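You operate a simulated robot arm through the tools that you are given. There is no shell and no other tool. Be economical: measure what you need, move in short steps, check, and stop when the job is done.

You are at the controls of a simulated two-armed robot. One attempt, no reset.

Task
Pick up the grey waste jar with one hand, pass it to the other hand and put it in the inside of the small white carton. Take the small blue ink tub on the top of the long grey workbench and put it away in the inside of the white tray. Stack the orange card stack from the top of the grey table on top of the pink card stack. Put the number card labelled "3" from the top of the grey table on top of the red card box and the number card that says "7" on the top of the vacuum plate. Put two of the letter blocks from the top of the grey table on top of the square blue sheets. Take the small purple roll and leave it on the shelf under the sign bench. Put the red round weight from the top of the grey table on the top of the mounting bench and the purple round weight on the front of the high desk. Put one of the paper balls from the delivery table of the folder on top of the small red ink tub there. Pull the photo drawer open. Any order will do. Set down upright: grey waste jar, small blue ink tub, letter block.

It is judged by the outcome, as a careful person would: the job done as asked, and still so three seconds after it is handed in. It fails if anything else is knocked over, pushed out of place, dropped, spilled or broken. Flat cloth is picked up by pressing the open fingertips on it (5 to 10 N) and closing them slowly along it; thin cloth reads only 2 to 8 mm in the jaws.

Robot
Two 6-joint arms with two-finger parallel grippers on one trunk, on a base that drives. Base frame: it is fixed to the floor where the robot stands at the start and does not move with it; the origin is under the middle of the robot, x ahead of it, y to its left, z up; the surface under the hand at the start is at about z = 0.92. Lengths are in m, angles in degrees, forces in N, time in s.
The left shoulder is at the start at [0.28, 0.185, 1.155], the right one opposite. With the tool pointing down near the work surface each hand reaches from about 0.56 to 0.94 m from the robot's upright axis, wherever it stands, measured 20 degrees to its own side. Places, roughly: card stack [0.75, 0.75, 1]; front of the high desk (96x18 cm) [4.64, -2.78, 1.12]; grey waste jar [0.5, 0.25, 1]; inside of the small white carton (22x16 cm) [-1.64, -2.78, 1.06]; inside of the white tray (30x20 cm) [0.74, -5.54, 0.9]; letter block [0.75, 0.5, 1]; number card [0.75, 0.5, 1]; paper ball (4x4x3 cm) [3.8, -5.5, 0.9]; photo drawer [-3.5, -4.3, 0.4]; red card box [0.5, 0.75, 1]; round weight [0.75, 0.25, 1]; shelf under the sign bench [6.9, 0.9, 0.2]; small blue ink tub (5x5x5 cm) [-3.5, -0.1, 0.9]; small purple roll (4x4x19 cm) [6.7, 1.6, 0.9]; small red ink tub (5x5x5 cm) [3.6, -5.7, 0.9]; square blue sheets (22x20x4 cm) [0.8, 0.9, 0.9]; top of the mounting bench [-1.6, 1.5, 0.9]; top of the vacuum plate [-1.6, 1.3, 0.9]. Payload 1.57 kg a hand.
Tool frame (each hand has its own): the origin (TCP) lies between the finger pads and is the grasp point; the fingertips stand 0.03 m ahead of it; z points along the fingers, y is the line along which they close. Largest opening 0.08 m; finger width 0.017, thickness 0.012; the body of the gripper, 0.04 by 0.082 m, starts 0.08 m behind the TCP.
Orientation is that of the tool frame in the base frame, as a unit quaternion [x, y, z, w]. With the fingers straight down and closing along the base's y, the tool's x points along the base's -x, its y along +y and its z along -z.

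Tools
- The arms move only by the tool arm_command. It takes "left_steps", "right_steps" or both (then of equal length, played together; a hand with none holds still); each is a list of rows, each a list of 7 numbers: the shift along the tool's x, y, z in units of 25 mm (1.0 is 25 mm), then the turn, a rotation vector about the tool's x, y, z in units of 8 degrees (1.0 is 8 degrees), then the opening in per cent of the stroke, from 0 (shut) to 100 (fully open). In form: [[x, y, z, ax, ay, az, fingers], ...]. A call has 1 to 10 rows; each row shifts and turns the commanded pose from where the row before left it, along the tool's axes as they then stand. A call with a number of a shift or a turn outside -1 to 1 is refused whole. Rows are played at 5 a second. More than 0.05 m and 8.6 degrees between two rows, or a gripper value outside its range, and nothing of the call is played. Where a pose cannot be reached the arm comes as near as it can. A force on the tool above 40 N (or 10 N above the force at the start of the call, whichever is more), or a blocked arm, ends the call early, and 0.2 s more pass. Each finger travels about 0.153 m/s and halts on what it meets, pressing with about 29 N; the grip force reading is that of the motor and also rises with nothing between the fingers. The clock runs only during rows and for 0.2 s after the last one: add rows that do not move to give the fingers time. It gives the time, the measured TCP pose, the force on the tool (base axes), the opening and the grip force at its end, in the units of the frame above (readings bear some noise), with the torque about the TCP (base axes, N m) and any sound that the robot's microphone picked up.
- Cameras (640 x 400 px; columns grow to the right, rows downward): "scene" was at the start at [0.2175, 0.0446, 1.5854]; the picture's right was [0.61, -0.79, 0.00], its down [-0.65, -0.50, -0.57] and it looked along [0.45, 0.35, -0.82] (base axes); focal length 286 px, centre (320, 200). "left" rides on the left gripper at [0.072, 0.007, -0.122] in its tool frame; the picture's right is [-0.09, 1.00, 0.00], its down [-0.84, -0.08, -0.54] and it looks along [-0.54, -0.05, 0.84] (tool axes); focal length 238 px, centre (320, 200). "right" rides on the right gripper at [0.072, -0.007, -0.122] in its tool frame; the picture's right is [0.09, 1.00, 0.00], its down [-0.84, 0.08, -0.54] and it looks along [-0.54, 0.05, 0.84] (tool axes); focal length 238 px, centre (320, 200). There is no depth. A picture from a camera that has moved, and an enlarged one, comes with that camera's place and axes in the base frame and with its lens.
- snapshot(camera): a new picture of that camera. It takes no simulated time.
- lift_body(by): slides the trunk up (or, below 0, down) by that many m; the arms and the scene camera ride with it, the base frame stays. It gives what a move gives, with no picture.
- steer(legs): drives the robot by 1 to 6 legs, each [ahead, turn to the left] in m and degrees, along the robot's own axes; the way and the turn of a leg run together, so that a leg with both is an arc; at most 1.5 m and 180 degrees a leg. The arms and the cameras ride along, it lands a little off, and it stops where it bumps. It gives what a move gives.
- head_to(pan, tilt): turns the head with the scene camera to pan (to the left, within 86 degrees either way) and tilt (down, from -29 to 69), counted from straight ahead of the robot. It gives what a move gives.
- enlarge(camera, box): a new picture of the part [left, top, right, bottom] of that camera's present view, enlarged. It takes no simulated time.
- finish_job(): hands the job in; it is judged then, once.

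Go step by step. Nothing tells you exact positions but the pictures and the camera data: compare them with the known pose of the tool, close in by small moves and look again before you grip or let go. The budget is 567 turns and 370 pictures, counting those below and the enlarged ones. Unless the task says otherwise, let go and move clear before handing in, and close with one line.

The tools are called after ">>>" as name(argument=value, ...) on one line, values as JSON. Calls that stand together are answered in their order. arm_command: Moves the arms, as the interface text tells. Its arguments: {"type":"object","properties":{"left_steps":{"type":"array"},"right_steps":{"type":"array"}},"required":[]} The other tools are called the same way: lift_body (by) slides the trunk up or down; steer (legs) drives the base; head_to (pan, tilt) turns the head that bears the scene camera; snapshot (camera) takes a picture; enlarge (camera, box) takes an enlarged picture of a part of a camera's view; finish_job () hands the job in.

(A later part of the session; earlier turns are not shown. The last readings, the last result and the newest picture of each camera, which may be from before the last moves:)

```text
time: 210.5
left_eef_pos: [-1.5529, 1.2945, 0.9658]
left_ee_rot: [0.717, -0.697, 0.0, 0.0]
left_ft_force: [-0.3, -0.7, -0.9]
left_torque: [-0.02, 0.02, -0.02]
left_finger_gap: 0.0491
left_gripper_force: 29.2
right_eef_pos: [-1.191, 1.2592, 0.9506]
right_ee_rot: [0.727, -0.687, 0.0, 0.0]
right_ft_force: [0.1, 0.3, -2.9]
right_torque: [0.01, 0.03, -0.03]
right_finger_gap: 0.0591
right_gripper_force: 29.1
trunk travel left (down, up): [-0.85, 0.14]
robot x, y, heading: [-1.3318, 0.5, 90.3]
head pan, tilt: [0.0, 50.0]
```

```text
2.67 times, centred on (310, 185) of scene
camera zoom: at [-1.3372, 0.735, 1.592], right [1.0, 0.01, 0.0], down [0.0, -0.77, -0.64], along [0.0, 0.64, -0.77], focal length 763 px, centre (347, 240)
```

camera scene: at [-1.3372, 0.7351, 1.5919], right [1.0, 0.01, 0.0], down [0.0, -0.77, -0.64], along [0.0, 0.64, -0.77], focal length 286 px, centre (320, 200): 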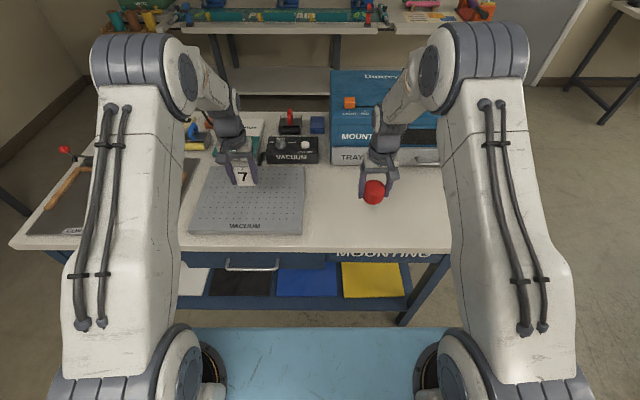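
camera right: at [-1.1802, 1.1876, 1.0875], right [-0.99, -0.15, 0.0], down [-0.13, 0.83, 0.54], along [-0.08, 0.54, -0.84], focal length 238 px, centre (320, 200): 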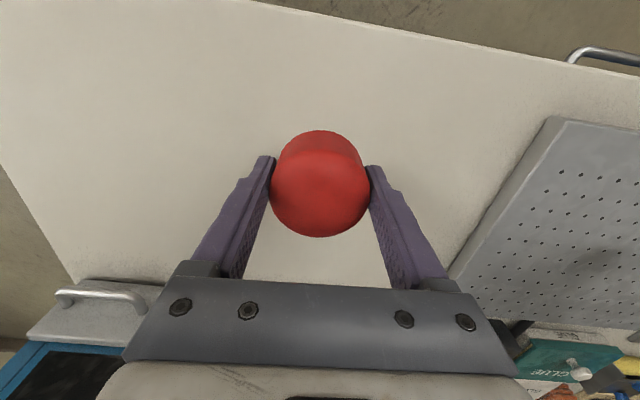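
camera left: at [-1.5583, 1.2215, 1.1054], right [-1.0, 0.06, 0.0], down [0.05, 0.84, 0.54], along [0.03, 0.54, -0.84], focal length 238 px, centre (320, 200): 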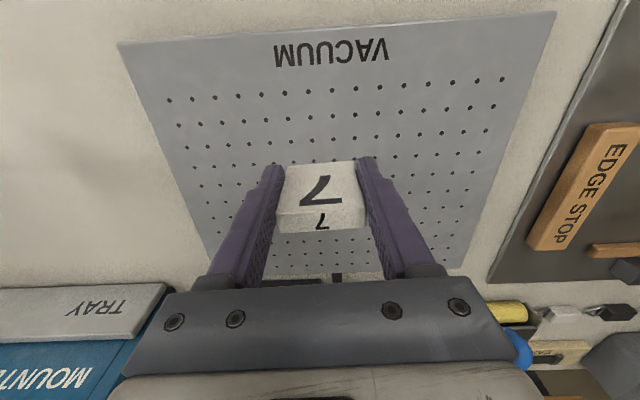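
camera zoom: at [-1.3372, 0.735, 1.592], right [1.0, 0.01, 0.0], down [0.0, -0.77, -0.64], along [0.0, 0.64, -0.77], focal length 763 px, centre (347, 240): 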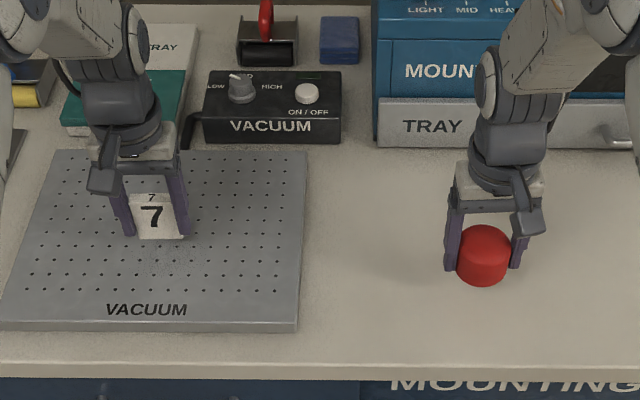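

>>> arm_command(left_steps=[[0, 0, 0.08, 0, 0, 0, 0], [0, 0, 0.08, 0, 0, 0, 0], [0, 0, 0.04, 0, 0, 0, 0], [0, 0, 0, 0, 0, 0, 0]], right_steps=[[0, 0, 0.1, 0, 0, 0, 0], [0, 0, 0.1, 0, 0, 0, 0], [0, 0, 0.08, 0, 0, 0, 0], [0, 0, 0, 0, 0, 0, 0]])

>>> arm_command(left_steps=[[0, 0, 0.08, 0, 0, 0, 0], [0, 0, 0.08, 0, 0, 0, 0], [0, 0, 0, 0, 0, 0, 0]], right_steps=[[0, 0, 0.08, 0, 0, 0, 0], [0, 0, 0.08, 0, 0, 0, 0], [0, 0, 0, 0, 0, 0, 0]])

```text
time: 211.5
left_eef_pos: [-1.5519, 1.2923, 0.9621]
left_ee_rot: [0.717, -0.697, 0.0, -0.001]
left_ft_force: [-1.2, -0.2, -0.2]
left_torque: [0.02, 0.01, 0.0]
left_finger_gap: 0.0493
left_gripper_force: 29.0
right_eef_pos: [-1.1906, 1.2597, 0.9446]
right_ee_rot: [0.727, -0.687, 0.0, 0.0]
right_ft_force: [-0.2, 0.2, -2.6]
right_torque: [-0.03, -0.04, -0.02]
right_finger_gap: 0.0593
right_gripper_force: 29.2
trunk travel left (down, up): [-0.85, 0.14]
robot x, y, heading: [-1.3348, 0.4973, 90.4]
head pan, tilt: [0.0, 50.0]
```

```text
time: 212.3
left_eef_pos: [-1.5532, 1.293, 0.9578]
left_ee_rot: [0.718, -0.697, -0.001, 0.0]
left_ft_force: [0.4, 0.2, -0.4]
left_torque: [-0.01, 0.0, 0.01]
left_finger_gap: 0.0495
left_gripper_force: 29.1
right_eef_pos: [-1.1906, 1.2603, 0.9387]
right_ee_rot: [0.727, -0.687, 0.0, 0.0]
right_ft_force: [-0.4, 0.3, -2.7]
right_torque: [-0.02, -0.01, 0.0]
right_finger_gap: 0.0589
right_gripper_force: 29.0
trunk travel left (down, up): [-0.85, 0.14]
robot x, y, heading: [-1.3372, 0.5005, 90.5]
head pan, tilt: [0.0, 50.0]
```

>>> arm_command(left_steps=[[0, 0, 0.08, 0, 0, 0, 0], [0, 0, 0.06, 0, 0, 0, 0], [0, 0, 0, 0, 0, 0, 0]], right_steps=[[0, 0, 0.08, 0, 0, 0, 0], [0, 0, 0.08, 0, 0, 0, 0], [0, 0, 0, 0, 0, 0, 0]])

>>> snapshot(camera="left")

```text
time: 213.1
left_eef_pos: [-1.5523, 1.2936, 0.9544]
left_ee_rot: [0.717, -0.697, 0.0, 0.0]
left_ft_force: [-0.1, -0.4, -1.5]
left_torque: [-0.01, 0.0, 0.04]
left_finger_gap: 0.0491
left_gripper_force: 29.2
right_eef_pos: [-1.1908, 1.2587, 0.9355]
right_ee_rot: [0.727, -0.686, 0.001, 0.0]
right_ft_force: [0.0, -0.5, -3.1]
right_torque: [-0.03, 0.0, 0.0]
right_finger_gap: 0.0593
right_gripper_force: 29.0
trunk travel left (down, up): [-0.85, 0.14]
robot x, y, heading: [-1.332, 0.5011, 90.5]
head pan, tilt: [0.0, 50.0]
```

```text
298 pictures are left
camera left: at [-1.5575, 1.222, 1.0766], right [-1.0, 0.06, 0.0], down [0.05, 0.84, 0.54], along [0.03, 0.54, -0.84], focal length 238 px, centre (320, 200)
```

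left: 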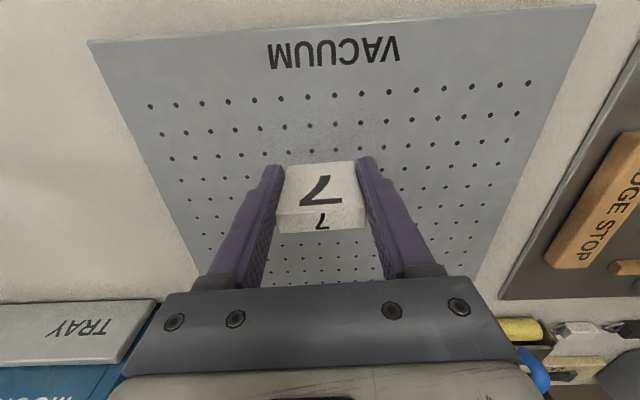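

By image scaling, the plate top is at around 0.885, so there is still some way to go. Lowering further.

>>> arm_command(left_steps=[[0, 0, 0.1, 0, 0, 0, 0], [0, 0, 0.1, 0, 0, 0, 0], [0, 0, 0.1, 0, 0, 0, 0], [0, 0, 0.1, 0, 0, 0, 0], [0, 0, 0, 0, 0, 0, 0]], right_steps=[[0, 0, 0.1, 0, 0, 0, 0], [0, 0, 0.1, 0, 0, 0, 0], [0, 0, 0.1, 0, 0, 0, 0], [0, 0, 0.1, 0, 0, 0, 0], [0, 0, 0, 0, 0, 0, 0]])

>>> snapshot(camera="right")

```text
time: 214.3
left_eef_pos: [-1.5519, 1.2925, 0.9434]
left_ee_rot: [0.718, -0.696, 0.0, -0.001]
left_ft_force: [-0.2, -0.4, -0.6]
left_torque: [0.01, -0.01, -0.01]
left_finger_gap: 0.0493
left_gripper_force: 29.0
right_eef_pos: [-1.1904, 1.2605, 0.9246]
right_ee_rot: [0.727, -0.687, 0.001, 0.0]
right_ft_force: [0.0, -0.4, -3.7]
right_torque: [0.03, -0.04, -0.01]
right_finger_gap: 0.0592
right_gripper_force: 28.9
trunk travel left (down, up): [-0.85, 0.14]
robot x, y, heading: [-1.3353, 0.4969, 90.5]
head pan, tilt: [0.0, 50.0]
```

```text
297 pictures are left
camera right: at [-1.1795, 1.188, 1.0467], right [-0.99, -0.15, 0.0], down [-0.13, 0.83, 0.54], along [-0.08, 0.54, -0.84], focal length 238 px, centre (320, 200)
```

right: 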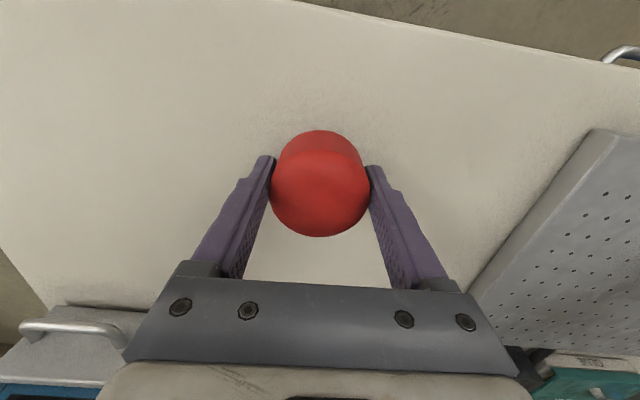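

>>> arm_command(left_steps=[[0, 0, 0.1, 0, 0, 0, 0], [0, 0, 0.1, 0, 0, 0, 0], [0, 0, 0.1, 0, 0, 0, 0], [0, 0, 0, 0, 0, 0, 0]], right_steps=[[0, 0, 0.1, 0, 0, 0, 0], [0, 0, 0.1, 0, 0, 0, 0], [0, 0, 0.1, 0, 0, 0, 0], [0, 0, 0, 0, 0, 0, 0]])

>>> arm_command(left_steps=[[0, 0, 0.08, 0, 0, 0, 0], [0, 0, 0.08, 0, 0, 0, 0], [0, 0, 0, 0, 0, 0, 0]], right_steps=[[0, 0, 0.1, 0, 0, 0, 0], [0, 0, 0.1, 0, 0, 0, 0], [0, 0, 0, 0, 0, 0, 0]])

```text
time: 215.3
left_eef_pos: [-1.5527, 1.2941, 0.9373]
left_ee_rot: [0.718, -0.696, 0.0, -0.001]
left_ft_force: [0.8, 0.1, 0.3]
left_torque: [-0.02, 0.0, 0.02]
left_finger_gap: 0.0491
left_gripper_force: 29.0
right_eef_pos: [-1.1912, 1.2595, 0.9182]
right_ee_rot: [0.727, -0.687, 0.001, 0.001]
right_ft_force: [-0.9, -0.4, -3.3]
right_torque: [-0.01, 0.0, -0.02]
right_finger_gap: 0.0593
right_gripper_force: 28.8
trunk travel left (down, up): [-0.85, 0.14]
robot x, y, heading: [-1.3366, 0.4943, 90.2]
head pan, tilt: [0.0, 50.0]
```

```text
time: 216.1
left_eef_pos: [-1.5518, 1.2933, 0.932]
left_ee_rot: [0.718, -0.696, 0.0, 0.001]
left_ft_force: [0.8, -0.1, -0.8]
left_torque: [0.01, 0.01, 0.0]
left_finger_gap: 0.0493
left_gripper_force: 29.0
right_eef_pos: [-1.1899, 1.2595, 0.9118]
right_ee_rot: [0.728, -0.686, 0.001, 0.001]
right_ft_force: [0.3, -0.5, -2.6]
right_torque: [-0.01, -0.06, 0.0]
right_finger_gap: 0.0591
right_gripper_force: 28.8
trunk travel left (down, up): [-0.85, 0.14]
robot x, y, heading: [-1.3384, 0.4936, 90.2]
head pan, tilt: [0.0, 50.0]
```

>>> arm_command(left_steps=[[0, 0, 0.08, 0, 0, 0, 0], [0, 0, 0.08, 0, 0, 0, 0], [0, 0, 0, 0, 0, 0, 0]], right_steps=[[0, 0, 0.1, 0, 0, 0, 0], [0, 0, 0.1, 0, 0, 0, 0], [0, 0, 0, 0, 0, 0, 0]])

>>> arm_command(left_steps=[[0, 0, 0.08, 0, 0, 0, 0], [0, 0, 0.08, 0, 0, 0, 0], [0, 0, 0, 0, 0, 0, 0]], right_steps=[[0, 0, 0.08, 0, 0, 0, 0], [0, 0, 0.08, 0, 0, 0, 0], [0, 0, 0, 0, 0, 0, 0]])

>>> snapshot(camera="left")

```text
time: 216.9
left_eef_pos: [-1.5514, 1.2941, 0.9297]
left_ee_rot: [0.718, -0.696, 0.0, 0.0]
left_ft_force: [-0.1, 0.0, -0.3]
left_torque: [-0.01, -0.02, 0.0]
left_finger_gap: 0.049
left_gripper_force: 29.3
right_eef_pos: [-1.191, 1.2592, 0.9083]
right_ee_rot: [0.727, -0.687, 0.001, 0.001]
right_ft_force: [-0.1, -0.8, -4.1]
right_torque: [-0.04, 0.0, 0.01]
right_finger_gap: 0.0591
right_gripper_force: 28.8
trunk travel left (down, up): [-0.85, 0.14]
robot x, y, heading: [-1.3363, 0.4952, 90.2]
head pan, tilt: [0.0, 50.0]
```

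```text
time: 217.7
left_eef_pos: [-1.5509, 1.2928, 0.926]
left_ee_rot: [0.717, -0.697, -0.001, 0.0]
left_ft_force: [1.1, -1.6, 5.4]
left_torque: [-0.03, -0.05, -0.03]
left_finger_gap: 0.0494
left_gripper_force: 28.4
right_eef_pos: [-1.1911, 1.26, 0.9042]
right_ee_rot: [0.727, -0.686, 0.0, 0.0]
right_ft_force: [-0.3, -0.3, -3.2]
right_torque: [0.0, 0.01, 0.04]
right_finger_gap: 0.059
right_gripper_force: 28.8
trunk travel left (down, up): [-0.85, 0.14]
robot x, y, heading: [-1.3345, 0.4944, 90.3]
head pan, tilt: [0.0, 50.0]
```

```text
296 pictures are left
camera left: at [-1.5572, 1.2215, 1.0478], right [-1.0, 0.06, 0.0], down [0.05, 0.84, 0.54], along [0.03, 0.54, -0.84], focal length 238 px, centre (320, 200)
```

left: 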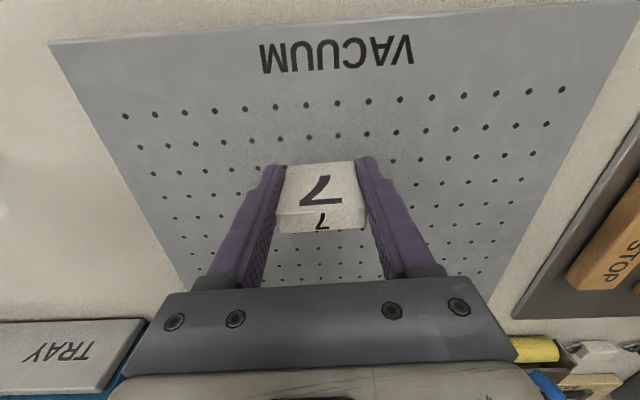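

"7" touches the plate (top z≈0.883). Release it and rise, while the right hand continues down in small steps.

>>> arm_command(left_steps=[[0, 0, 0, 0, 0, 0, 70], [0, 0, 0, 0, 0, 0, 90], [0, 0, 0, 0, 0, 0, 100], [0, 0, 0, 0, 0, 0, 100], [0, 0, -0.5, 0, 0, 0, 100], [0, 0, -1, 0, 0, 0, 100], [0, 0, -1, 0, 0, 0, 100], [0, 0, -1, 0, 0, 0, 100], [0, 0, -1, 0, 0, 0, 100], [0, 0, -1, 0, 0, 0, 100]])

>>> arm_command(right_steps=[[0, 0, 0.08, 0, 0, 0, 0], [0, 0, 0.08, 0, 0, 0, 0], [0, 0, 0, 0, 0, 0, 0]])

>>> arm_command(right_steps=[[0, 0, 0.08, 0, 0, 0, 0], [0, 0, 0.08, 0, 0, 0, 0], [0, 0, 0, 0, 0, 0, 0]])

>>> snapshot(camera="left")

```text
time: 219.9
left_eef_pos: [-1.5537, 1.2929, 1.0596]
left_ee_rot: [0.718, -0.696, 0.0, 0.0]
left_ft_force: [0.2, 0.6, -0.8]
left_torque: [0.0, 0.0, 0.01]
left_finger_gap: 0.0798
left_gripper_force: 0.1
right_eef_pos: [-1.1903, 1.2602, 0.9039]
right_ee_rot: [0.728, -0.686, 0.0, 0.001]
right_ft_force: [-0.3, 0.4, -3.0]
right_torque: [-0.05, 0.0, 0.01]
right_finger_gap: 0.0591
right_gripper_force: 28.8
trunk travel left (down, up): [-0.85, 0.14]
robot x, y, heading: [-1.3365, 0.5003, 90.6]
head pan, tilt: [0.0, 50.0]
```

```text
time: 220.7
left_eef_pos: [-1.5524, 1.2935, 1.0611]
left_ee_rot: [0.718, -0.696, 0.0, 0.0]
left_ft_force: [0.3, -0.4, 0.6]
left_torque: [-0.05, -0.02, 0.03]
left_finger_gap: 0.08
left_gripper_force: 0.0
right_eef_pos: [-1.1907, 1.2596, 0.9006]
right_ee_rot: [0.727, -0.687, 0.0, 0.001]
right_ft_force: [0.2, -0.6, -2.9]
right_torque: [-0.01, 0.02, 0.03]
right_finger_gap: 0.059
right_gripper_force: 29.3
trunk travel left (down, up): [-0.85, 0.14]
robot x, y, heading: [-1.3345, 0.4998, 90.2]
head pan, tilt: [0.0, 50.0]
```

```text
time: 221.5
left_eef_pos: [-1.5521, 1.2934, 1.0618]
left_ee_rot: [0.718, -0.696, 0.0, -0.001]
left_ft_force: [-0.1, 0.2, -0.2]
left_torque: [0.0, 0.0, -0.02]
left_finger_gap: 0.0796
left_gripper_force: 0.0
right_eef_pos: [-1.1913, 1.2602, 0.8957]
right_ee_rot: [0.727, -0.687, 0.001, 0.001]
right_ft_force: [0.7, 0.0, -3.9]
right_torque: [-0.03, -0.01, -0.02]
right_finger_gap: 0.0589
right_gripper_force: 29.0
trunk travel left (down, up): [-0.85, 0.14]
robot x, y, heading: [-1.3356, 0.4973, 90.5]
head pan, tilt: [0.0, 50.0]
```

```text
295 pictures are left
camera left: at [-1.5576, 1.2211, 1.1836], right [-1.0, 0.06, 0.0], down [0.05, 0.84, 0.54], along [0.03, 0.54, -0.84], focal length 238 px, centre (320, 200)
```

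left: 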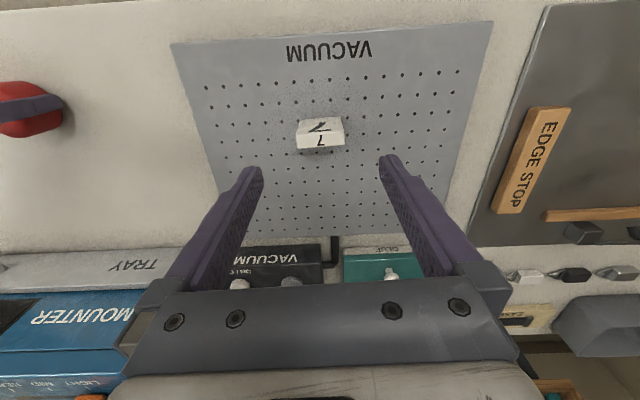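

7 stands on the plate. Continue lowering the weight.

>>> arm_command(right_steps=[[0, 0, 0.08, 0, 0, 0, 0], [0, 0, 0.08, 0, 0, 0, 0], [0, 0, 0, 0, 0, 0, 0]])

>>> arm_command(right_steps=[[0, 0, 0.08, 0, 0, 0, 0], [0, 0, 0.08, 0, 0, 0, 0], [0, 0, 0, 0, 0, 0, 0]])

```text
time: 222.3
left_eef_pos: [-1.5536, 1.2908, 1.0615]
left_ee_rot: [0.718, -0.696, 0.0, -0.001]
left_ft_force: [0.1, -0.4, 0.3]
left_torque: [-0.01, 0.01, 0.0]
left_finger_gap: 0.0801
left_gripper_force: 0.1
right_eef_pos: [-1.1918, 1.2601, 0.895]
right_ee_rot: [0.727, -0.687, 0.0, -0.001]
right_ft_force: [1.7, -10.3, 34.4]
right_torque: [-0.51, -0.11, -0.02]
right_finger_gap: 0.0593
right_gripper_force: 29.3
trunk travel left (down, up): [-0.85, 0.14]
robot x, y, heading: [-1.3364, 0.4976, 90.4]
head pan, tilt: [0.0, 50.0]
```

```text
time: 222.7
left_eef_pos: [-1.5535, 1.2923, 1.0627]
left_ee_rot: [0.717, -0.697, 0.0, 0.0]
left_ft_force: [1.0, -0.6, 0.2]
left_torque: [0.03, -0.01, 0.01]
left_finger_gap: 0.08
left_gripper_force: 0.2
right_eef_pos: [-1.1906, 1.2586, 0.8942]
right_ee_rot: [0.728, -0.686, -0.001, -0.001]
right_ft_force: [-1.3, -9.3, 22.2]
right_torque: [-0.42, 0.01, -0.05]
right_finger_gap: 0.059
right_gripper_force: 29.2
trunk travel left (down, up): [-0.85, 0.14]
robot x, y, heading: [-1.3324, 0.4996, 90.5]
head pan, tilt: [0.0, 50.0]
stopped in row 1 (right hand): the force on the tool passed its limit at 48 N (the readings are from after the stop); the commanded pose is now the measured one
```

Weight is on the bench (top z≈0.861). Release and retract both arms.

>>> arm_command(right_steps=[[0, 0, -0.05, 0, 0, 0, 0], [0, 0, 0, 0, 0, 0, 90], [0, 0, 0, 0, 0, 0, 100], [0, 0, 0, 0, 0, 0, 100], [0, 0, -0.5, 0, 0, 0, 100], [0, 0, -1, 0, 0, 0, 100], [0, 0, -1, 0, 0, 0, 100], [0, 0, -1, 0, 0, 0, 100], [0, 0, -1, 0, 0, 0, 100], [0, 0, -1, 0, 0, 0, 100]], left_steps=[[0, 0, -1, 0, 0, 0, 100], [0, 0, -1, 0, 0, 0, 100], [0, 0, -1, 0, 0, 0, 100], [0, 0, -1, 0, 0, 0, 100], [1, 0, -1, 0, 0, 0, 100], [1, 0, 0, 0, 0, 0, 100], [1, 0, 0, 0, 0, 0, 100], [1, 0, 0, 0, 0, 0, 100], [1, 0, 0, 0, 0, 0, 100], [1, 0, 0, 0, 0, 0, 100]])

>>> arm_command(right_steps=[[0, 0, -1, 0, 0, 0, 100], [0, 0, -1, 0, 0, 0, 100], [0, 0, -1, 0, 0, 0, 100], [1, 0, -1, 0, 0, 0, 100], [1, 0, -1, 0, 0, 0, 100], [1, 0, -1, 0, 0, 0, 100], [1, 0, -1, 0, 0, 0, 100], [1, 0, 0, 0, 0, 0, 100], [1, 0, 0, 0, 0, 0, 100], [1, 0, 0, 0, 0, 0, 100]], left_steps=[[1, 0, 0, 0, 0, 0, 100], [1, 0, 0, 0, 0, 0, 100], [1, 0, 0, 0, 0, 0, 100], [1, 0, 0, 0, 0, 0, 100], [0, 0, 0, 0, 0, 0, 100], [0, 0, 0, 0, 0, 0, 100], [0, 0, 0, 0, 0, 0, 100], [0, 0, 0, 0, 0, 0, 100], [0, 0, 0, 0, 0, 0, 100], [0, 0, 0, 0, 0, 0, 100]])

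>>> snapshot(camera="scene")

```text
time: 224.9
left_eef_pos: [-1.5476, 1.1433, 1.1868]
left_ee_rot: [0.718, -0.696, 0.001, 0.0]
left_ft_force: [0.8, 0.2, 0.4]
left_torque: [-0.04, 0.01, -0.02]
left_finger_gap: 0.0795
left_gripper_force: 0.1
right_eef_pos: [-1.1909, 1.2615, 1.0302]
right_ee_rot: [0.727, -0.686, -0.001, -0.001]
right_ft_force: [0.0, -1.3, 0.3]
right_torque: [-0.03, 0.01, 0.0]
right_finger_gap: 0.08
right_gripper_force: 0.0
trunk travel left (down, up): [-0.85, 0.14]
robot x, y, heading: [-1.3352, 0.4997, 90.2]
head pan, tilt: [0.0, 50.0]
```

```text
time: 227.1
left_eef_pos: [-1.543, 1.0408, 1.1886]
left_ee_rot: [0.718, -0.696, 0.0, 0.0]
left_ft_force: [-0.5, 0.1, 0.1]
left_torque: [0.02, 0.06, 0.02]
left_finger_gap: 0.08
left_gripper_force: 0.1
right_eef_pos: [-1.1814, 1.0847, 1.2061]
right_ee_rot: [0.728, -0.686, -0.001, -0.002]
right_ft_force: [0.3, 0.3, 0.9]
right_torque: [-0.06, -0.01, -0.03]
right_finger_gap: 0.0802
right_gripper_force: 0.0
trunk travel left (down, up): [-0.85, 0.14]
robot x, y, heading: [-1.338, 0.4958, 90.3]
head pan, tilt: [0.0, 50.0]
```

```text
294 pictures are left
camera scene: at [-1.3371, 0.7348, 1.592], right [1.0, 0.01, 0.0], down [0.0, -0.77, -0.64], along [0.0, 0.64, -0.77], focal length 286 px, centre (320, 200)
```

scene: 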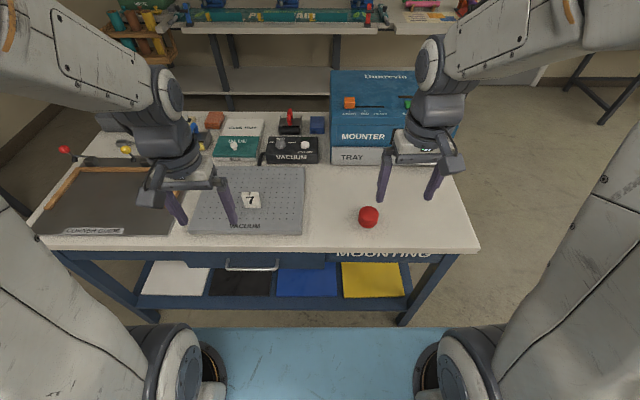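

Red weight on bench and "7" on plate are both fine. Next is the blue ink tub around [-3.5, -0.1]; I'll back away, turn and look there.

>>> steer(legs=[[-0.15, 0], [0, 90]])

>>> head_to(pan=0, tilt=15)

>>> snapshot(camera="scene")

>>> head_to(pan=50, tilt=15)

>>> snapshot(camera="scene")

```text
time: 232.3
left_eef_pos: [-1.8765, 0.1254, 1.1874]
left_ee_rot: [1.0, 0.026, 0.0, 0.001]
left_ft_force: [0.0, 0.0, 1.0]
left_torque: [0.01, 0.07, 0.01]
left_finger_gap: 0.0802
left_gripper_force: 0.1
right_eef_pos: [-1.9261, 0.4869, 1.2066]
right_ee_rot: [0.999, 0.04, -0.001, 0.0]
right_ft_force: [-0.6, 0.1, 0.1]
right_torque: [0.01, -0.02, -0.04]
right_finger_gap: 0.0801
right_gripper_force: 0.1
trunk travel left (down, up): [-0.85, 0.14]
robot x, y, heading: [-1.3382, 0.3446, -178.2]
head pan, tilt: [0.0, 50.0]
```

```text
time: 233.3
left_eef_pos: [-1.8758, 0.1259, 1.187]
left_ee_rot: [1.0, 0.026, 0.0, 0.0]
left_ft_force: [-0.7, 0.4, 0.8]
left_torque: [-0.01, 0.03, 0.04]
left_finger_gap: 0.0798
left_gripper_force: 0.1
right_eef_pos: [-1.9272, 0.4875, 1.206]
right_ee_rot: [0.999, 0.041, -0.001, 0.0]
right_ft_force: [0.6, -0.3, 0.1]
right_torque: [-0.03, 0.02, -0.01]
right_finger_gap: 0.0801
right_gripper_force: 0.1
trunk travel left (down, up): [-0.85, 0.14]
robot x, y, heading: [-1.3341, 0.3464, -178.7]
head pan, tilt: [0.0, 15.0]
```

```text
293 pictures are left
camera scene: at [-1.5882, 0.3393, 1.6457], right [-0.03, 1.0, 0.0], down [0.26, 0.01, -0.97], along [-0.97, -0.03, -0.26], focal length 286 px, centre (320, 200)
```

scene: 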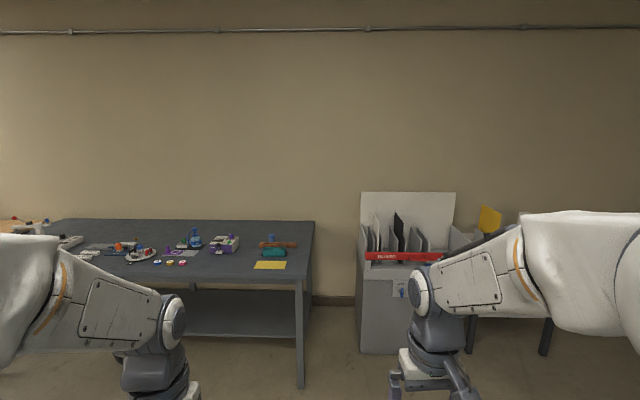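

```text
time: 234.5
left_eef_pos: [-1.875, 0.1254, 1.1863]
left_ee_rot: [1.0, 0.026, -0.001, 0.0]
left_ft_force: [-0.5, 0.2, 0.1]
left_torque: [0.01, -0.01, 0.0]
left_finger_gap: 0.0801
left_gripper_force: 0.0
right_eef_pos: [-1.9255, 0.4866, 1.2066]
right_ee_rot: [0.999, 0.04, 0.0, 0.0]
right_ft_force: [0.5, 0.1, -0.1]
right_torque: [-0.01, 0.03, 0.01]
right_finger_gap: 0.0798
right_gripper_force: 0.1
trunk travel left (down, up): [-0.85, 0.14]
robot x, y, heading: [-1.3329, 0.345, -178.5]
head pan, tilt: [50.0, 15.0]
```

```text
292 pictures are left
camera scene: at [-1.5529, 0.2688, 1.6457], right [-0.78, 0.62, 0.0], down [0.16, 0.2, -0.97], along [-0.6, -0.76, -0.26], focal length 286 px, centre (320, 200)
```

scene: 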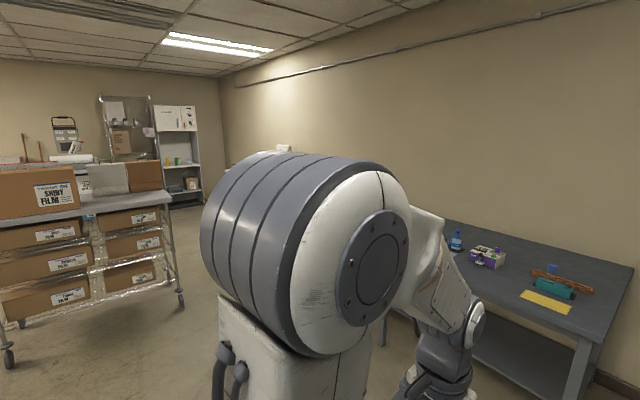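

The blue tub is near the right end of the grey workbench at about [-3.37, -0.05]. Driving up to it.

>>> steer(legs=[[0, 9], [1.1, 0], [0, -10.5]])

>>> head_to(pan=10, tilt=40)

>>> snapshot(camera="scene")

```text
time: 241.5
left_eef_pos: [-2.9576, -0.0605, 1.1875]
left_ee_rot: [1.0, 0.013, 0.0, 0.0]
left_ft_force: [-0.2, -0.6, -0.3]
left_torque: [-0.03, 0.0, 0.03]
left_finger_gap: 0.08
left_gripper_force: 0.1
right_eef_pos: [-2.9988, 0.3011, 1.2052]
right_ee_rot: [1.0, 0.027, -0.001, -0.001]
right_ft_force: [0.3, -0.1, 0.5]
right_torque: [0.01, 0.01, -0.01]
right_finger_gap: 0.0802
right_gripper_force: 0.0
trunk travel left (down, up): [-0.85, 0.14]
robot x, y, heading: [-2.4122, 0.1482, -180.0]
head pan, tilt: [50.0, 15.0]
```

```text
time: 242.6
left_eef_pos: [-2.9571, -0.0609, 1.1869]
left_ee_rot: [1.0, 0.012, 0.0, 0.0]
left_ft_force: [0.1, 0.5, 0.0]
left_torque: [0.04, -0.02, 0.02]
left_finger_gap: 0.0798
left_gripper_force: 0.1
right_eef_pos: [-2.9993, 0.3019, 1.2075]
right_ee_rot: [1.0, 0.027, -0.001, 0.0]
right_ft_force: [-0.6, 0.4, -0.7]
right_torque: [0.0, 0.0, 0.0]
right_finger_gap: 0.0799
right_gripper_force: 0.0
trunk travel left (down, up): [-0.85, 0.14]
robot x, y, heading: [-2.4113, 0.1456, -180.0]
head pan, tilt: [10.0, 40.0]
```

```text
291 pictures are left
camera scene: at [-2.6546, 0.1302, 1.6062], right [-0.18, 0.98, 0.0], down [0.63, 0.11, -0.77], along [-0.75, -0.13, -0.64], focal length 286 px, centre (320, 200)
```

scene: 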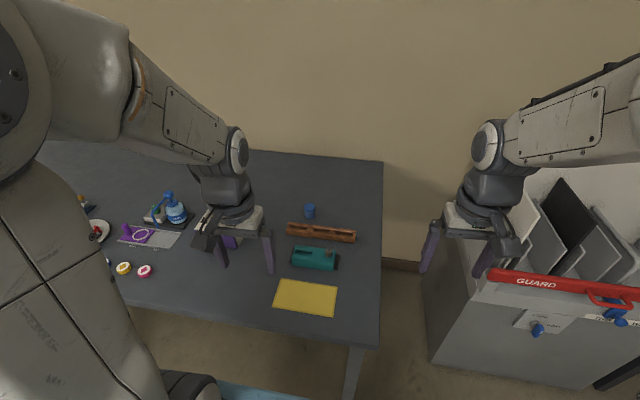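

Tub at ≈[-3.42, -0.045]; bench edge at x≈-2.97. I'll retract the right hand a bit, then move 0.2 m closer.

>>> arm_command(right_steps=[[1, 0.3, 0, 0, 0, 0, 100], [1, 0.3, 0, 0, 0, 0, 100], [1, 0.3, 0, 0, 0, 0, 100], [1, 0.3, 0, 0, 0, 0, 100]])

>>> steer(legs=[[0.19, 0]])

>>> snapshot(camera="left")

>>> snapshot(camera="scene")

```text
time: 243.6
left_eef_pos: [-2.9577, -0.0607, 1.1872]
left_ee_rot: [1.0, 0.014, 0.0, 0.0]
left_ft_force: [0.7, 0.6, -0.1]
left_torque: [0.02, 0.02, 0.0]
left_finger_gap: 0.0802
left_gripper_force: 0.0
right_eef_pos: [-2.8991, 0.2767, 1.2071]
right_ee_rot: [1.0, 0.026, -0.002, 0.0]
right_ft_force: [-0.2, -0.5, 0.2]
right_torque: [-0.01, -0.02, 0.01]
right_finger_gap: 0.0799
right_gripper_force: 0.1
trunk travel left (down, up): [-0.85, 0.14]
robot x, y, heading: [-2.4122, 0.1438, -179.6]
head pan, tilt: [10.0, 40.0]
```

```text
time: 245.1
left_eef_pos: [-3.1476, -0.0614, 1.1867]
left_ee_rot: [1.0, 0.014, 0.0, 0.0]
left_ft_force: [-0.6, 0.1, -0.7]
left_torque: [-0.03, -0.01, -0.03]
left_finger_gap: 0.0801
left_gripper_force: 0.0
right_eef_pos: [-3.0893, 0.2769, 1.2066]
right_ee_rot: [1.0, 0.028, -0.001, -0.001]
right_ft_force: [0.2, -0.5, 1.4]
right_torque: [0.0, 0.01, -0.03]
right_finger_gap: 0.0796
right_gripper_force: 0.0
trunk travel left (down, up): [-0.85, 0.14]
robot x, y, heading: [-2.6036, 0.1443, -179.7]
head pan, tilt: [10.0, 40.0]
```

```text
290 pictures are left
camera left: at [-3.0755, -0.0669, 1.3096], right [-0.06, -1.0, 0.0], down [-0.84, 0.05, 0.54], along [-0.54, 0.03, -0.84], focal length 238 px, centre (320, 200)
```

left: 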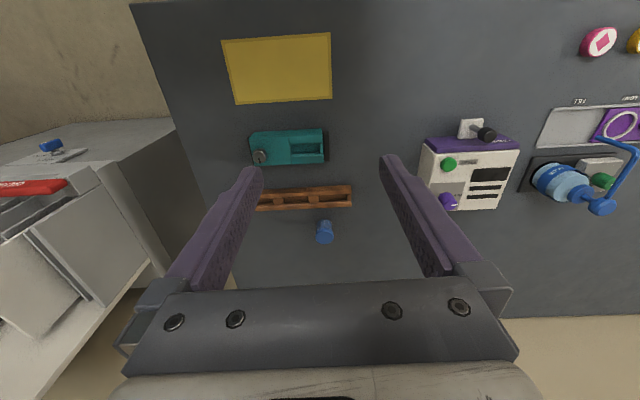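

```text
289 pictures are left
camera scene: at [-2.8447, 0.1294, 1.6062], right [-0.18, 0.98, 0.0], down [0.63, 0.11, -0.77], along [-0.75, -0.14, -0.64], focal length 286 px, centre (320, 200)
```

scene: 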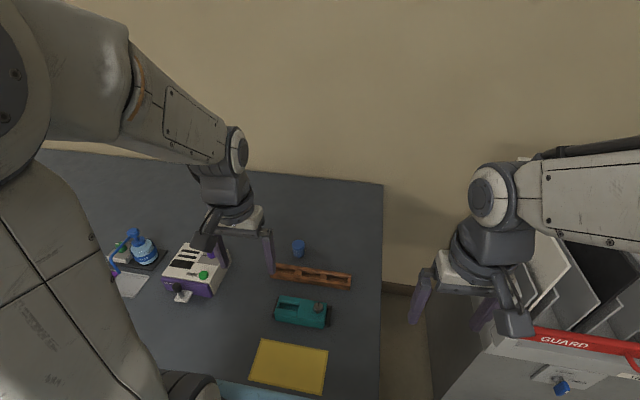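

Tub ≈[-3.443, -0.058], just behind a brown rack. Moving the left hand above it.

>>> arm_command(left_steps=[[-1, -0.05, 0, 0, 0, 0, 100], [-1, -0.05, 0, 0, 0, 0, 100], [-1, -0.05, 0, 0, 0, 0, 100], [-1, -0.05, 0, 0, 0, 0, 100], [-1, -0.05, 0, 0, 0, 0, 100], [-1, -0.05, 0.5, 0, 0, 0, 100], [-1, -0.05, 0.8, 0, 0, 0, 100], [-1, -0.05, 0.8, 0, 0, 0, 100], [-1, -0.05, 0.8, 0, 0, 0, 100], [-1, 0, 0.8, 0, 0, 0, 100]])

>>> snapshot(camera="left")

```text
time: 247.3
left_eef_pos: [-3.3968, -0.0585, 1.0937]
left_ee_rot: [1.0, 0.014, 0.0, 0.0]
left_ft_force: [-0.7, 0.5, -0.1]
left_torque: [-0.02, 0.01, 0.01]
left_finger_gap: 0.0799
left_gripper_force: 0.1
right_eef_pos: [-3.09, 0.2755, 1.207]
right_ee_rot: [1.0, 0.028, -0.001, -0.001]
right_ft_force: [0.8, -0.5, -0.6]
right_torque: [-0.02, 0.04, -0.02]
right_finger_gap: 0.0802
right_gripper_force: 0.1
trunk travel left (down, up): [-0.85, 0.14]
robot x, y, heading: [-2.6027, 0.1428, -180.0]
head pan, tilt: [10.0, 40.0]
```

```text
288 pictures are left
camera left: at [-3.3252, -0.0628, 1.2161], right [-0.06, -1.0, 0.0], down [-0.84, 0.05, 0.54], along [-0.54, 0.03, -0.84], focal length 238 px, centre (320, 200)
```

left: 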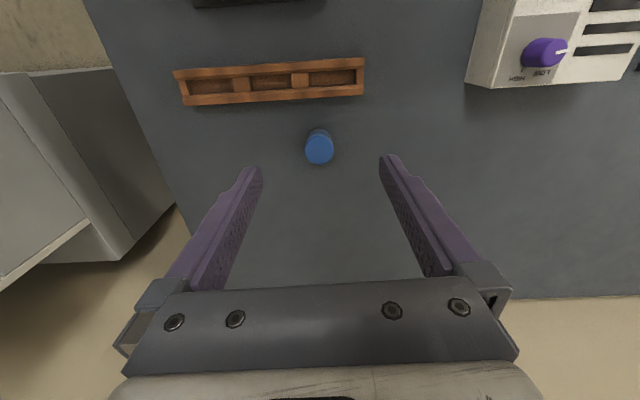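

>>> arm_command(left_steps=[[-1, -0.08, 0, 0, 0, 0, 100], [-1.0, -0.08, 0, 0, 0, 0, 100], [0, 0, 1, 0, 0, 0, 100], [0, 0, 1, 0, 0, 0, 100], [0, 0, 1, 0, 0, 0, 100], [0, 0, 1, 0, 0, 0, 100], [0, 0, 1, 0, 0, 0, 100], [0, 0, 1, 0, 0, 0, 100], [0, 0, 0.9, 0, 0, 0, 100], [0, 0, 0, 0, 0, 0, 100]])

>>> snapshot(camera="left")

>>> enlarge(camera="scene", box=[240, 200, 360, 290])

```text
time: 249.5
left_eef_pos: [-3.4473, -0.0561, 0.9201]
left_ee_rot: [1.0, 0.014, 0.0, 0.0]
left_ft_force: [0.1, 1.2, 0.7]
left_torque: [0.02, -0.01, -0.01]
left_finger_gap: 0.08
left_gripper_force: 0.0
right_eef_pos: [-3.0904, 0.2757, 1.2065]
right_ee_rot: [1.0, 0.027, -0.001, -0.001]
right_ft_force: [0.6, 0.4, 0.3]
right_torque: [-0.01, -0.02, -0.03]
right_finger_gap: 0.0798
right_gripper_force: 0.1
trunk travel left (down, up): [-0.85, 0.14]
robot x, y, heading: [-2.6, 0.149, -179.7]
head pan, tilt: [10.0, 40.0]
```

```text
287 pictures are left
camera left: at [-3.3756, -0.0606, 1.0424], right [-0.06, -1.0, 0.0], down [-0.84, 0.05, 0.54], along [-0.54, 0.03, -0.84], focal length 238 px, centre (320, 200)
```

left: 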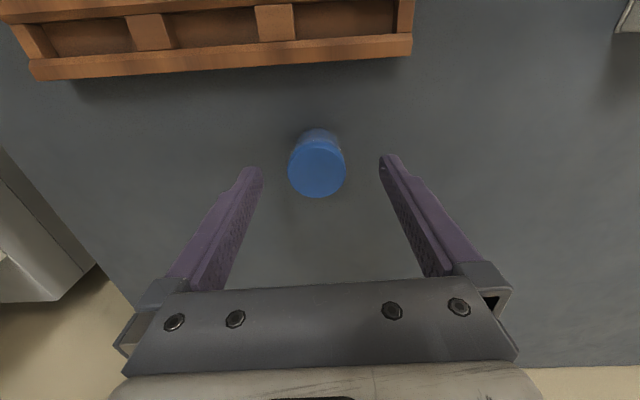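

```text
4.44 times, centred on (300, 245) of scene
camera zoom: at [-2.8453, 0.1293, 1.6062], right [-0.18, 0.98, 0.0], down [0.63, 0.11, -0.77], along [-0.75, -0.14, -0.64], focal length 1271 px, centre (409, 0)
```

zoom: 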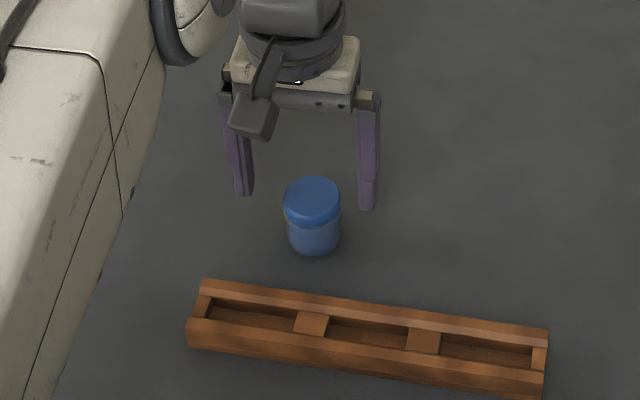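

The tub (≈40 mm wide, z 0.849–0.893) is between the fingers. Down to 0.885 and grip.

>>> arm_command(left_steps=[[0, -0.05, 0.7, 0, 0, 0, 100], [0, 0, 0.7, 0, 0, 0, 100], [0, 0, 0, 0, 0, 0, 70], [0, 0, 0, 0, 0, 0, 40], [0, 0, 0, 0, 0, 0, 20], [0, 0, 0, 0, 0, 0, 20], [0, 0, -0.2, 0, 0, 0, 20], [0, 0, -0.4, 0, 0, 0, 20], [0, 0, -0.4, 0, 0, 0, 20], [0, 0, 0, 0, 0, 0, 20]])

>>> snapshot(camera="left")

```text
time: 251.7
left_eef_pos: [-3.4473, -0.0529, 0.9117]
left_ee_rot: [1.0, 0.013, 0.001, 0.0]
left_ft_force: [0.8, 0.0, -0.2]
left_torque: [0.01, -0.03, 0.0]
left_finger_gap: 0.0427
left_gripper_force: 29.4
right_eef_pos: [-3.0885, 0.2762, 1.2067]
right_ee_rot: [1.0, 0.028, -0.001, 0.0]
right_ft_force: [0.5, -0.6, 0.8]
right_torque: [0.01, 0.04, -0.02]
right_finger_gap: 0.0798
right_gripper_force: 0.0
trunk travel left (down, up): [-0.85, 0.14]
robot x, y, heading: [-2.6001, 0.1453, -179.8]
head pan, tilt: [10.0, 40.0]
```

```text
285 pictures are left
camera left: at [-3.3757, -0.0581, 1.0342], right [-0.06, -1.0, 0.0], down [-0.84, 0.05, 0.54], along [-0.54, 0.03, -0.84], focal length 238 px, centre (320, 200)
```

left: 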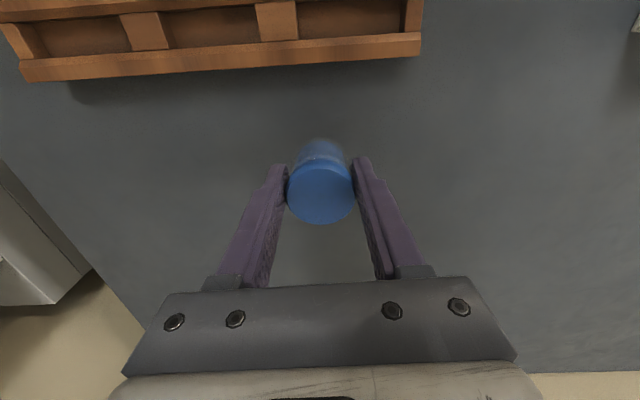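

Tub in hand. Lift, retract, back away, then look toward the drawer area (to -y).

>>> arm_command(left_steps=[[0, 0, -1, 0, 0, 0, 20], [0, 0, -1, 0, 0, 0, 20], [0, 0, -1, 0, 0, 0, 20], [0, 0, -1, 0, 0, 0, 20], [0, 0, -1, 0, 0, 0, 20], [0, 0, -1, 0, 0, 0, 20], [0, 0, -1, 0, 0, 0, 20], [0, 0, -1, 0, 0, 0, 20], [0, 0, -1, 0, 0, 0, 20], [0, 0, -1, 0, 0, 0, 20]])

>>> arm_command(left_steps=[[1, 0, 0, 0, 0, 0, 20], [1, 0, 0, 0, 0, 0, 20], [1, 0, 0, 0, 0, 0, 20], [1, 0, 0, 0, 0, 0, 20], [1, 0, 0, 0, 0, 0, 20], [1, 0, 0, 0, 0, 0, 20], [1, 0, 0, 0, 0, 0, 20], [1, 0, 0, 0, 0, 0, 20], [1, 0, 0, 0, 0, 0, 20], [1, 0, 0, 0, 0, 0, 20]])

>>> steer(legs=[[-0.6, 0], [0, 90]])

>>> head_to(pan=0, tilt=20)

>>> snapshot(camera="scene")

```text
time: 253.9
left_eef_pos: [-3.4484, -0.0563, 1.1618]
left_ee_rot: [1.0, 0.013, 0.0, 0.0]
left_ft_force: [-0.7, 1.0, 0.0]
left_torque: [0.0, 0.01, -0.01]
left_finger_gap: 0.0427
left_gripper_force: 29.5
right_eef_pos: [-3.0896, 0.2758, 1.2064]
right_ee_rot: [1.0, 0.028, -0.001, -0.001]
right_ft_force: [-0.4, -0.1, 0.4]
right_torque: [-0.04, -0.02, -0.02]
right_finger_gap: 0.08
right_gripper_force: 0.2
trunk travel left (down, up): [-0.85, 0.14]
robot x, y, heading: [-2.6029, 0.1482, -179.9]
head pan, tilt: [10.0, 40.0]
```

```text
time: 256.1
left_eef_pos: [-3.1981, -0.0485, 1.1624]
left_ee_rot: [1.0, 0.014, 0.0, 0.0]
left_ft_force: [0.2, 0.5, -1.3]
left_torque: [0.0, 0.0, 0.03]
left_finger_gap: 0.0429
left_gripper_force: 29.5
right_eef_pos: [-3.0901, 0.2752, 1.2073]
right_ee_rot: [1.0, 0.028, 0.0, -0.001]
right_ft_force: [0.2, 0.1, 0.2]
right_torque: [0.02, 0.0, 0.0]
right_finger_gap: 0.0801
right_gripper_force: 0.0
trunk travel left (down, up): [-0.85, 0.14]
robot x, y, heading: [-2.6033, 0.143, -179.9]
head pan, tilt: [10.0, 40.0]
```

```text
time: 263.3
left_eef_pos: [-1.8223, -0.4532, 1.1626]
left_ee_rot: [0.704, 0.711, 0.0, 0.0]
left_ft_force: [-0.5, -1.1, -0.6]
left_torque: [-0.01, -0.01, 0.0]
left_finger_gap: 0.0428
left_gripper_force: 29.2
right_eef_pos: [-2.1443, -0.3391, 1.2067]
right_ee_rot: [0.693, 0.721, -0.001, 0.0]
right_ft_force: [0.5, -0.4, 0.1]
right_torque: [-0.02, 0.01, -0.01]
right_finger_gap: 0.08
right_gripper_force: 0.0
trunk travel left (down, up): [-0.85, 0.14]
robot x, y, heading: [-2.0033, 0.1488, -90.6]
head pan, tilt: [10.0, 40.0]
```

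```text
time: 264.1
left_eef_pos: [-1.8214, -0.4536, 1.163]
left_ee_rot: [0.704, 0.711, 0.001, -0.001]
left_ft_force: [-0.2, 0.0, -1.0]
left_torque: [-0.02, -0.01, -0.03]
left_finger_gap: 0.0429
left_gripper_force: 29.2
right_eef_pos: [-2.1451, -0.3395, 1.2062]
right_ee_rot: [0.693, 0.721, -0.001, -0.001]
right_ft_force: [0.0, 0.4, 0.2]
right_torque: [0.01, 0.0, -0.02]
right_finger_gap: 0.0801
right_gripper_force: 0.0
trunk travel left (down, up): [-0.85, 0.14]
robot x, y, heading: [-2.0071, 0.1454, -90.8]
head pan, tilt: [0.0, 20.0]
```

```text
284 pictures are left
camera scene: at [-2.007, -0.1061, 1.6375], right [-1.0, 0.01, 0.0], down [0.0, 0.34, -0.94], along [-0.01, -0.94, -0.34], focal length 286 px, centre (320, 200)
```

scene: 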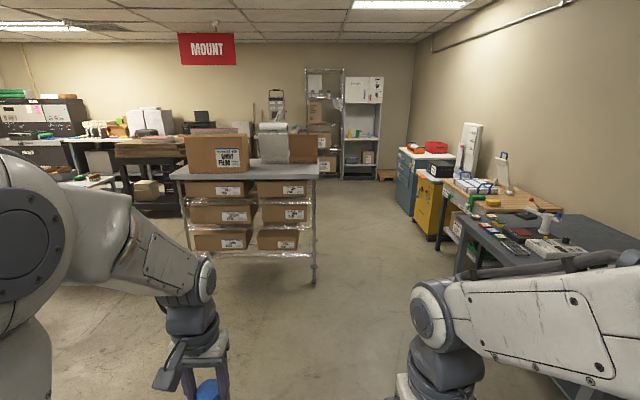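

>>> enlarge(camera="scene", box=[170, 70, 330, 190])

>>> enlarge(camera="scene", box=[380, 110, 540, 250])

```text
3.33 times, centred on (250, 130) of scene
camera zoom: at [-2.007, -0.1061, 1.6375], right [-1.0, 0.01, 0.0], down [0.0, 0.34, -0.94], along [-0.01, -0.94, -0.34], focal length 953 px, centre (553, 433)
```

zoom: 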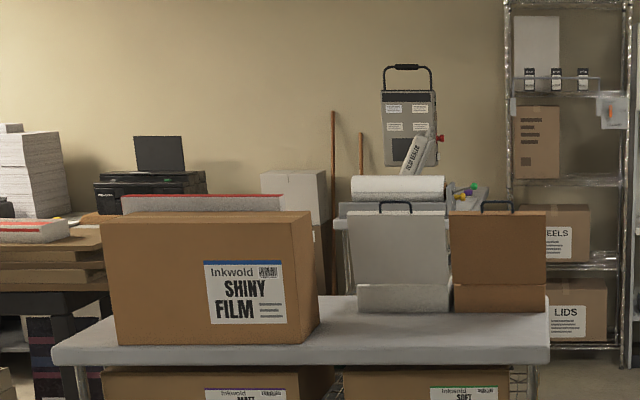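

```text
2.86 times, centred on (460, 180) of scene
camera zoom: at [-2.007, -0.1061, 1.6375], right [-1.0, 0.01, 0.0], down [0.0, 0.34, -0.94], along [-0.01, -0.94, -0.34], focal length 817 px, centre (-80, 257)
```

zoom: 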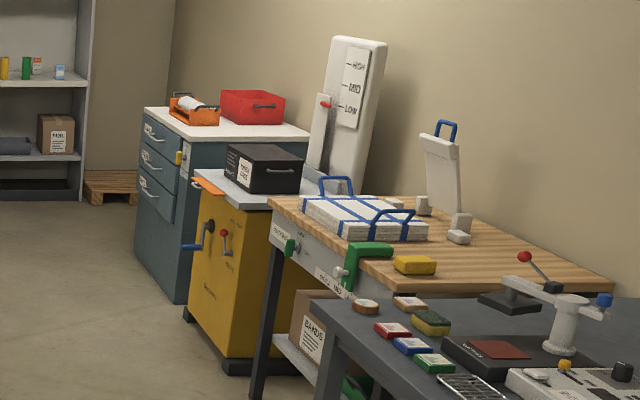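

The white carton with an open lid is on the rack near [-1.6, -2.8]; the teal cabinet with three drawers is beyond at [-3.5, -4.3], opening toward +x. I'll drive down the corridor at x≈-2.5.

>>> steer(legs=[[0, -17], [1.5, 0], [0, 17.8], [0.6, 0]])

>>> head_to(pan=0, tilt=30)

>>> snapshot(camera="scene")

>>> head_to(pan=45, tilt=30)

>>> snapshot(camera="scene")

```text
time: 276.4
left_eef_pos: [-2.2475, -2.4715, 1.1622]
left_ee_rot: [0.695, 0.719, 0.0, 0.0]
left_ft_force: [0.3, -1.2, -1.0]
left_torque: [0.0, -0.02, -0.04]
left_finger_gap: 0.0425
left_gripper_force: 28.9
right_eef_pos: [-2.5714, -2.364, 1.2075]
right_ee_rot: [0.685, 0.729, -0.001, 0.0]
right_ft_force: [0.3, -0.3, -0.3]
right_torque: [0.0, 0.0, 0.02]
right_finger_gap: 0.0801
right_gripper_force: 0.1
trunk travel left (down, up): [-0.85, 0.14]
robot x, y, heading: [-2.4456, -1.8766, -89.6]
head pan, tilt: [0.0, 20.0]
```

```text
time: 277.2
left_eef_pos: [-2.2472, -2.4702, 1.1622]
left_ee_rot: [0.695, 0.719, 0.001, 0.0]
left_ft_force: [0.0, 0.6, 0.2]
left_torque: [0.01, -0.04, 0.01]
left_finger_gap: 0.0426
left_gripper_force: 29.0
right_eef_pos: [-2.5706, -2.3635, 1.2069]
right_ee_rot: [0.684, 0.729, -0.001, 0.0]
right_ft_force: [0.5, 0.0, 0.3]
right_torque: [0.02, 0.0, 0.0]
right_finger_gap: 0.0799
right_gripper_force: 0.1
trunk travel left (down, up): [-0.85, 0.14]
robot x, y, heading: [-2.4422, -1.8728, -89.5]
head pan, tilt: [0.0, 30.0]
```

```text
281 pictures are left
camera scene: at [-2.4404, -2.1254, 1.6216], right [-1.0, -0.01, 0.0], down [0.0, 0.5, -0.87], along [0.01, -0.87, -0.5], focal length 286 px, centre (320, 200)
```

scene: 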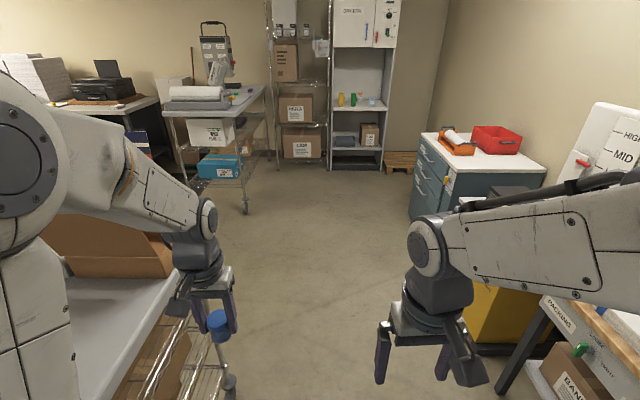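

```text
time: 278.3
left_eef_pos: [-2.2475, -2.4703, 1.1625]
left_ee_rot: [0.695, 0.719, 0.001, 0.0]
left_ft_force: [0.0, -0.4, -1.2]
left_torque: [-0.03, -0.04, 0.0]
left_finger_gap: 0.0426
left_gripper_force: 28.7
right_eef_pos: [-2.5721, -2.3647, 1.2073]
right_ee_rot: [0.684, 0.729, -0.001, 0.0]
right_ft_force: [0.0, 0.0, 0.5]
right_torque: [0.03, 0.04, 0.04]
right_finger_gap: 0.08
right_gripper_force: 0.1
trunk travel left (down, up): [-0.85, 0.14]
robot x, y, heading: [-2.4448, -1.8727, -89.6]
head pan, tilt: [45.0, 30.0]
```

```text
280 pictures are left
camera scene: at [-2.3768, -2.0983, 1.6215], right [-0.7, -0.71, 0.0], down [-0.36, 0.35, -0.87], along [0.62, -0.61, -0.5], focal length 286 px, centre (320, 200)
```

scene: 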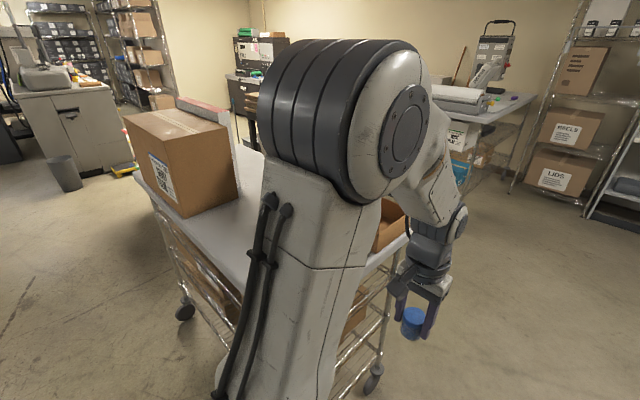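

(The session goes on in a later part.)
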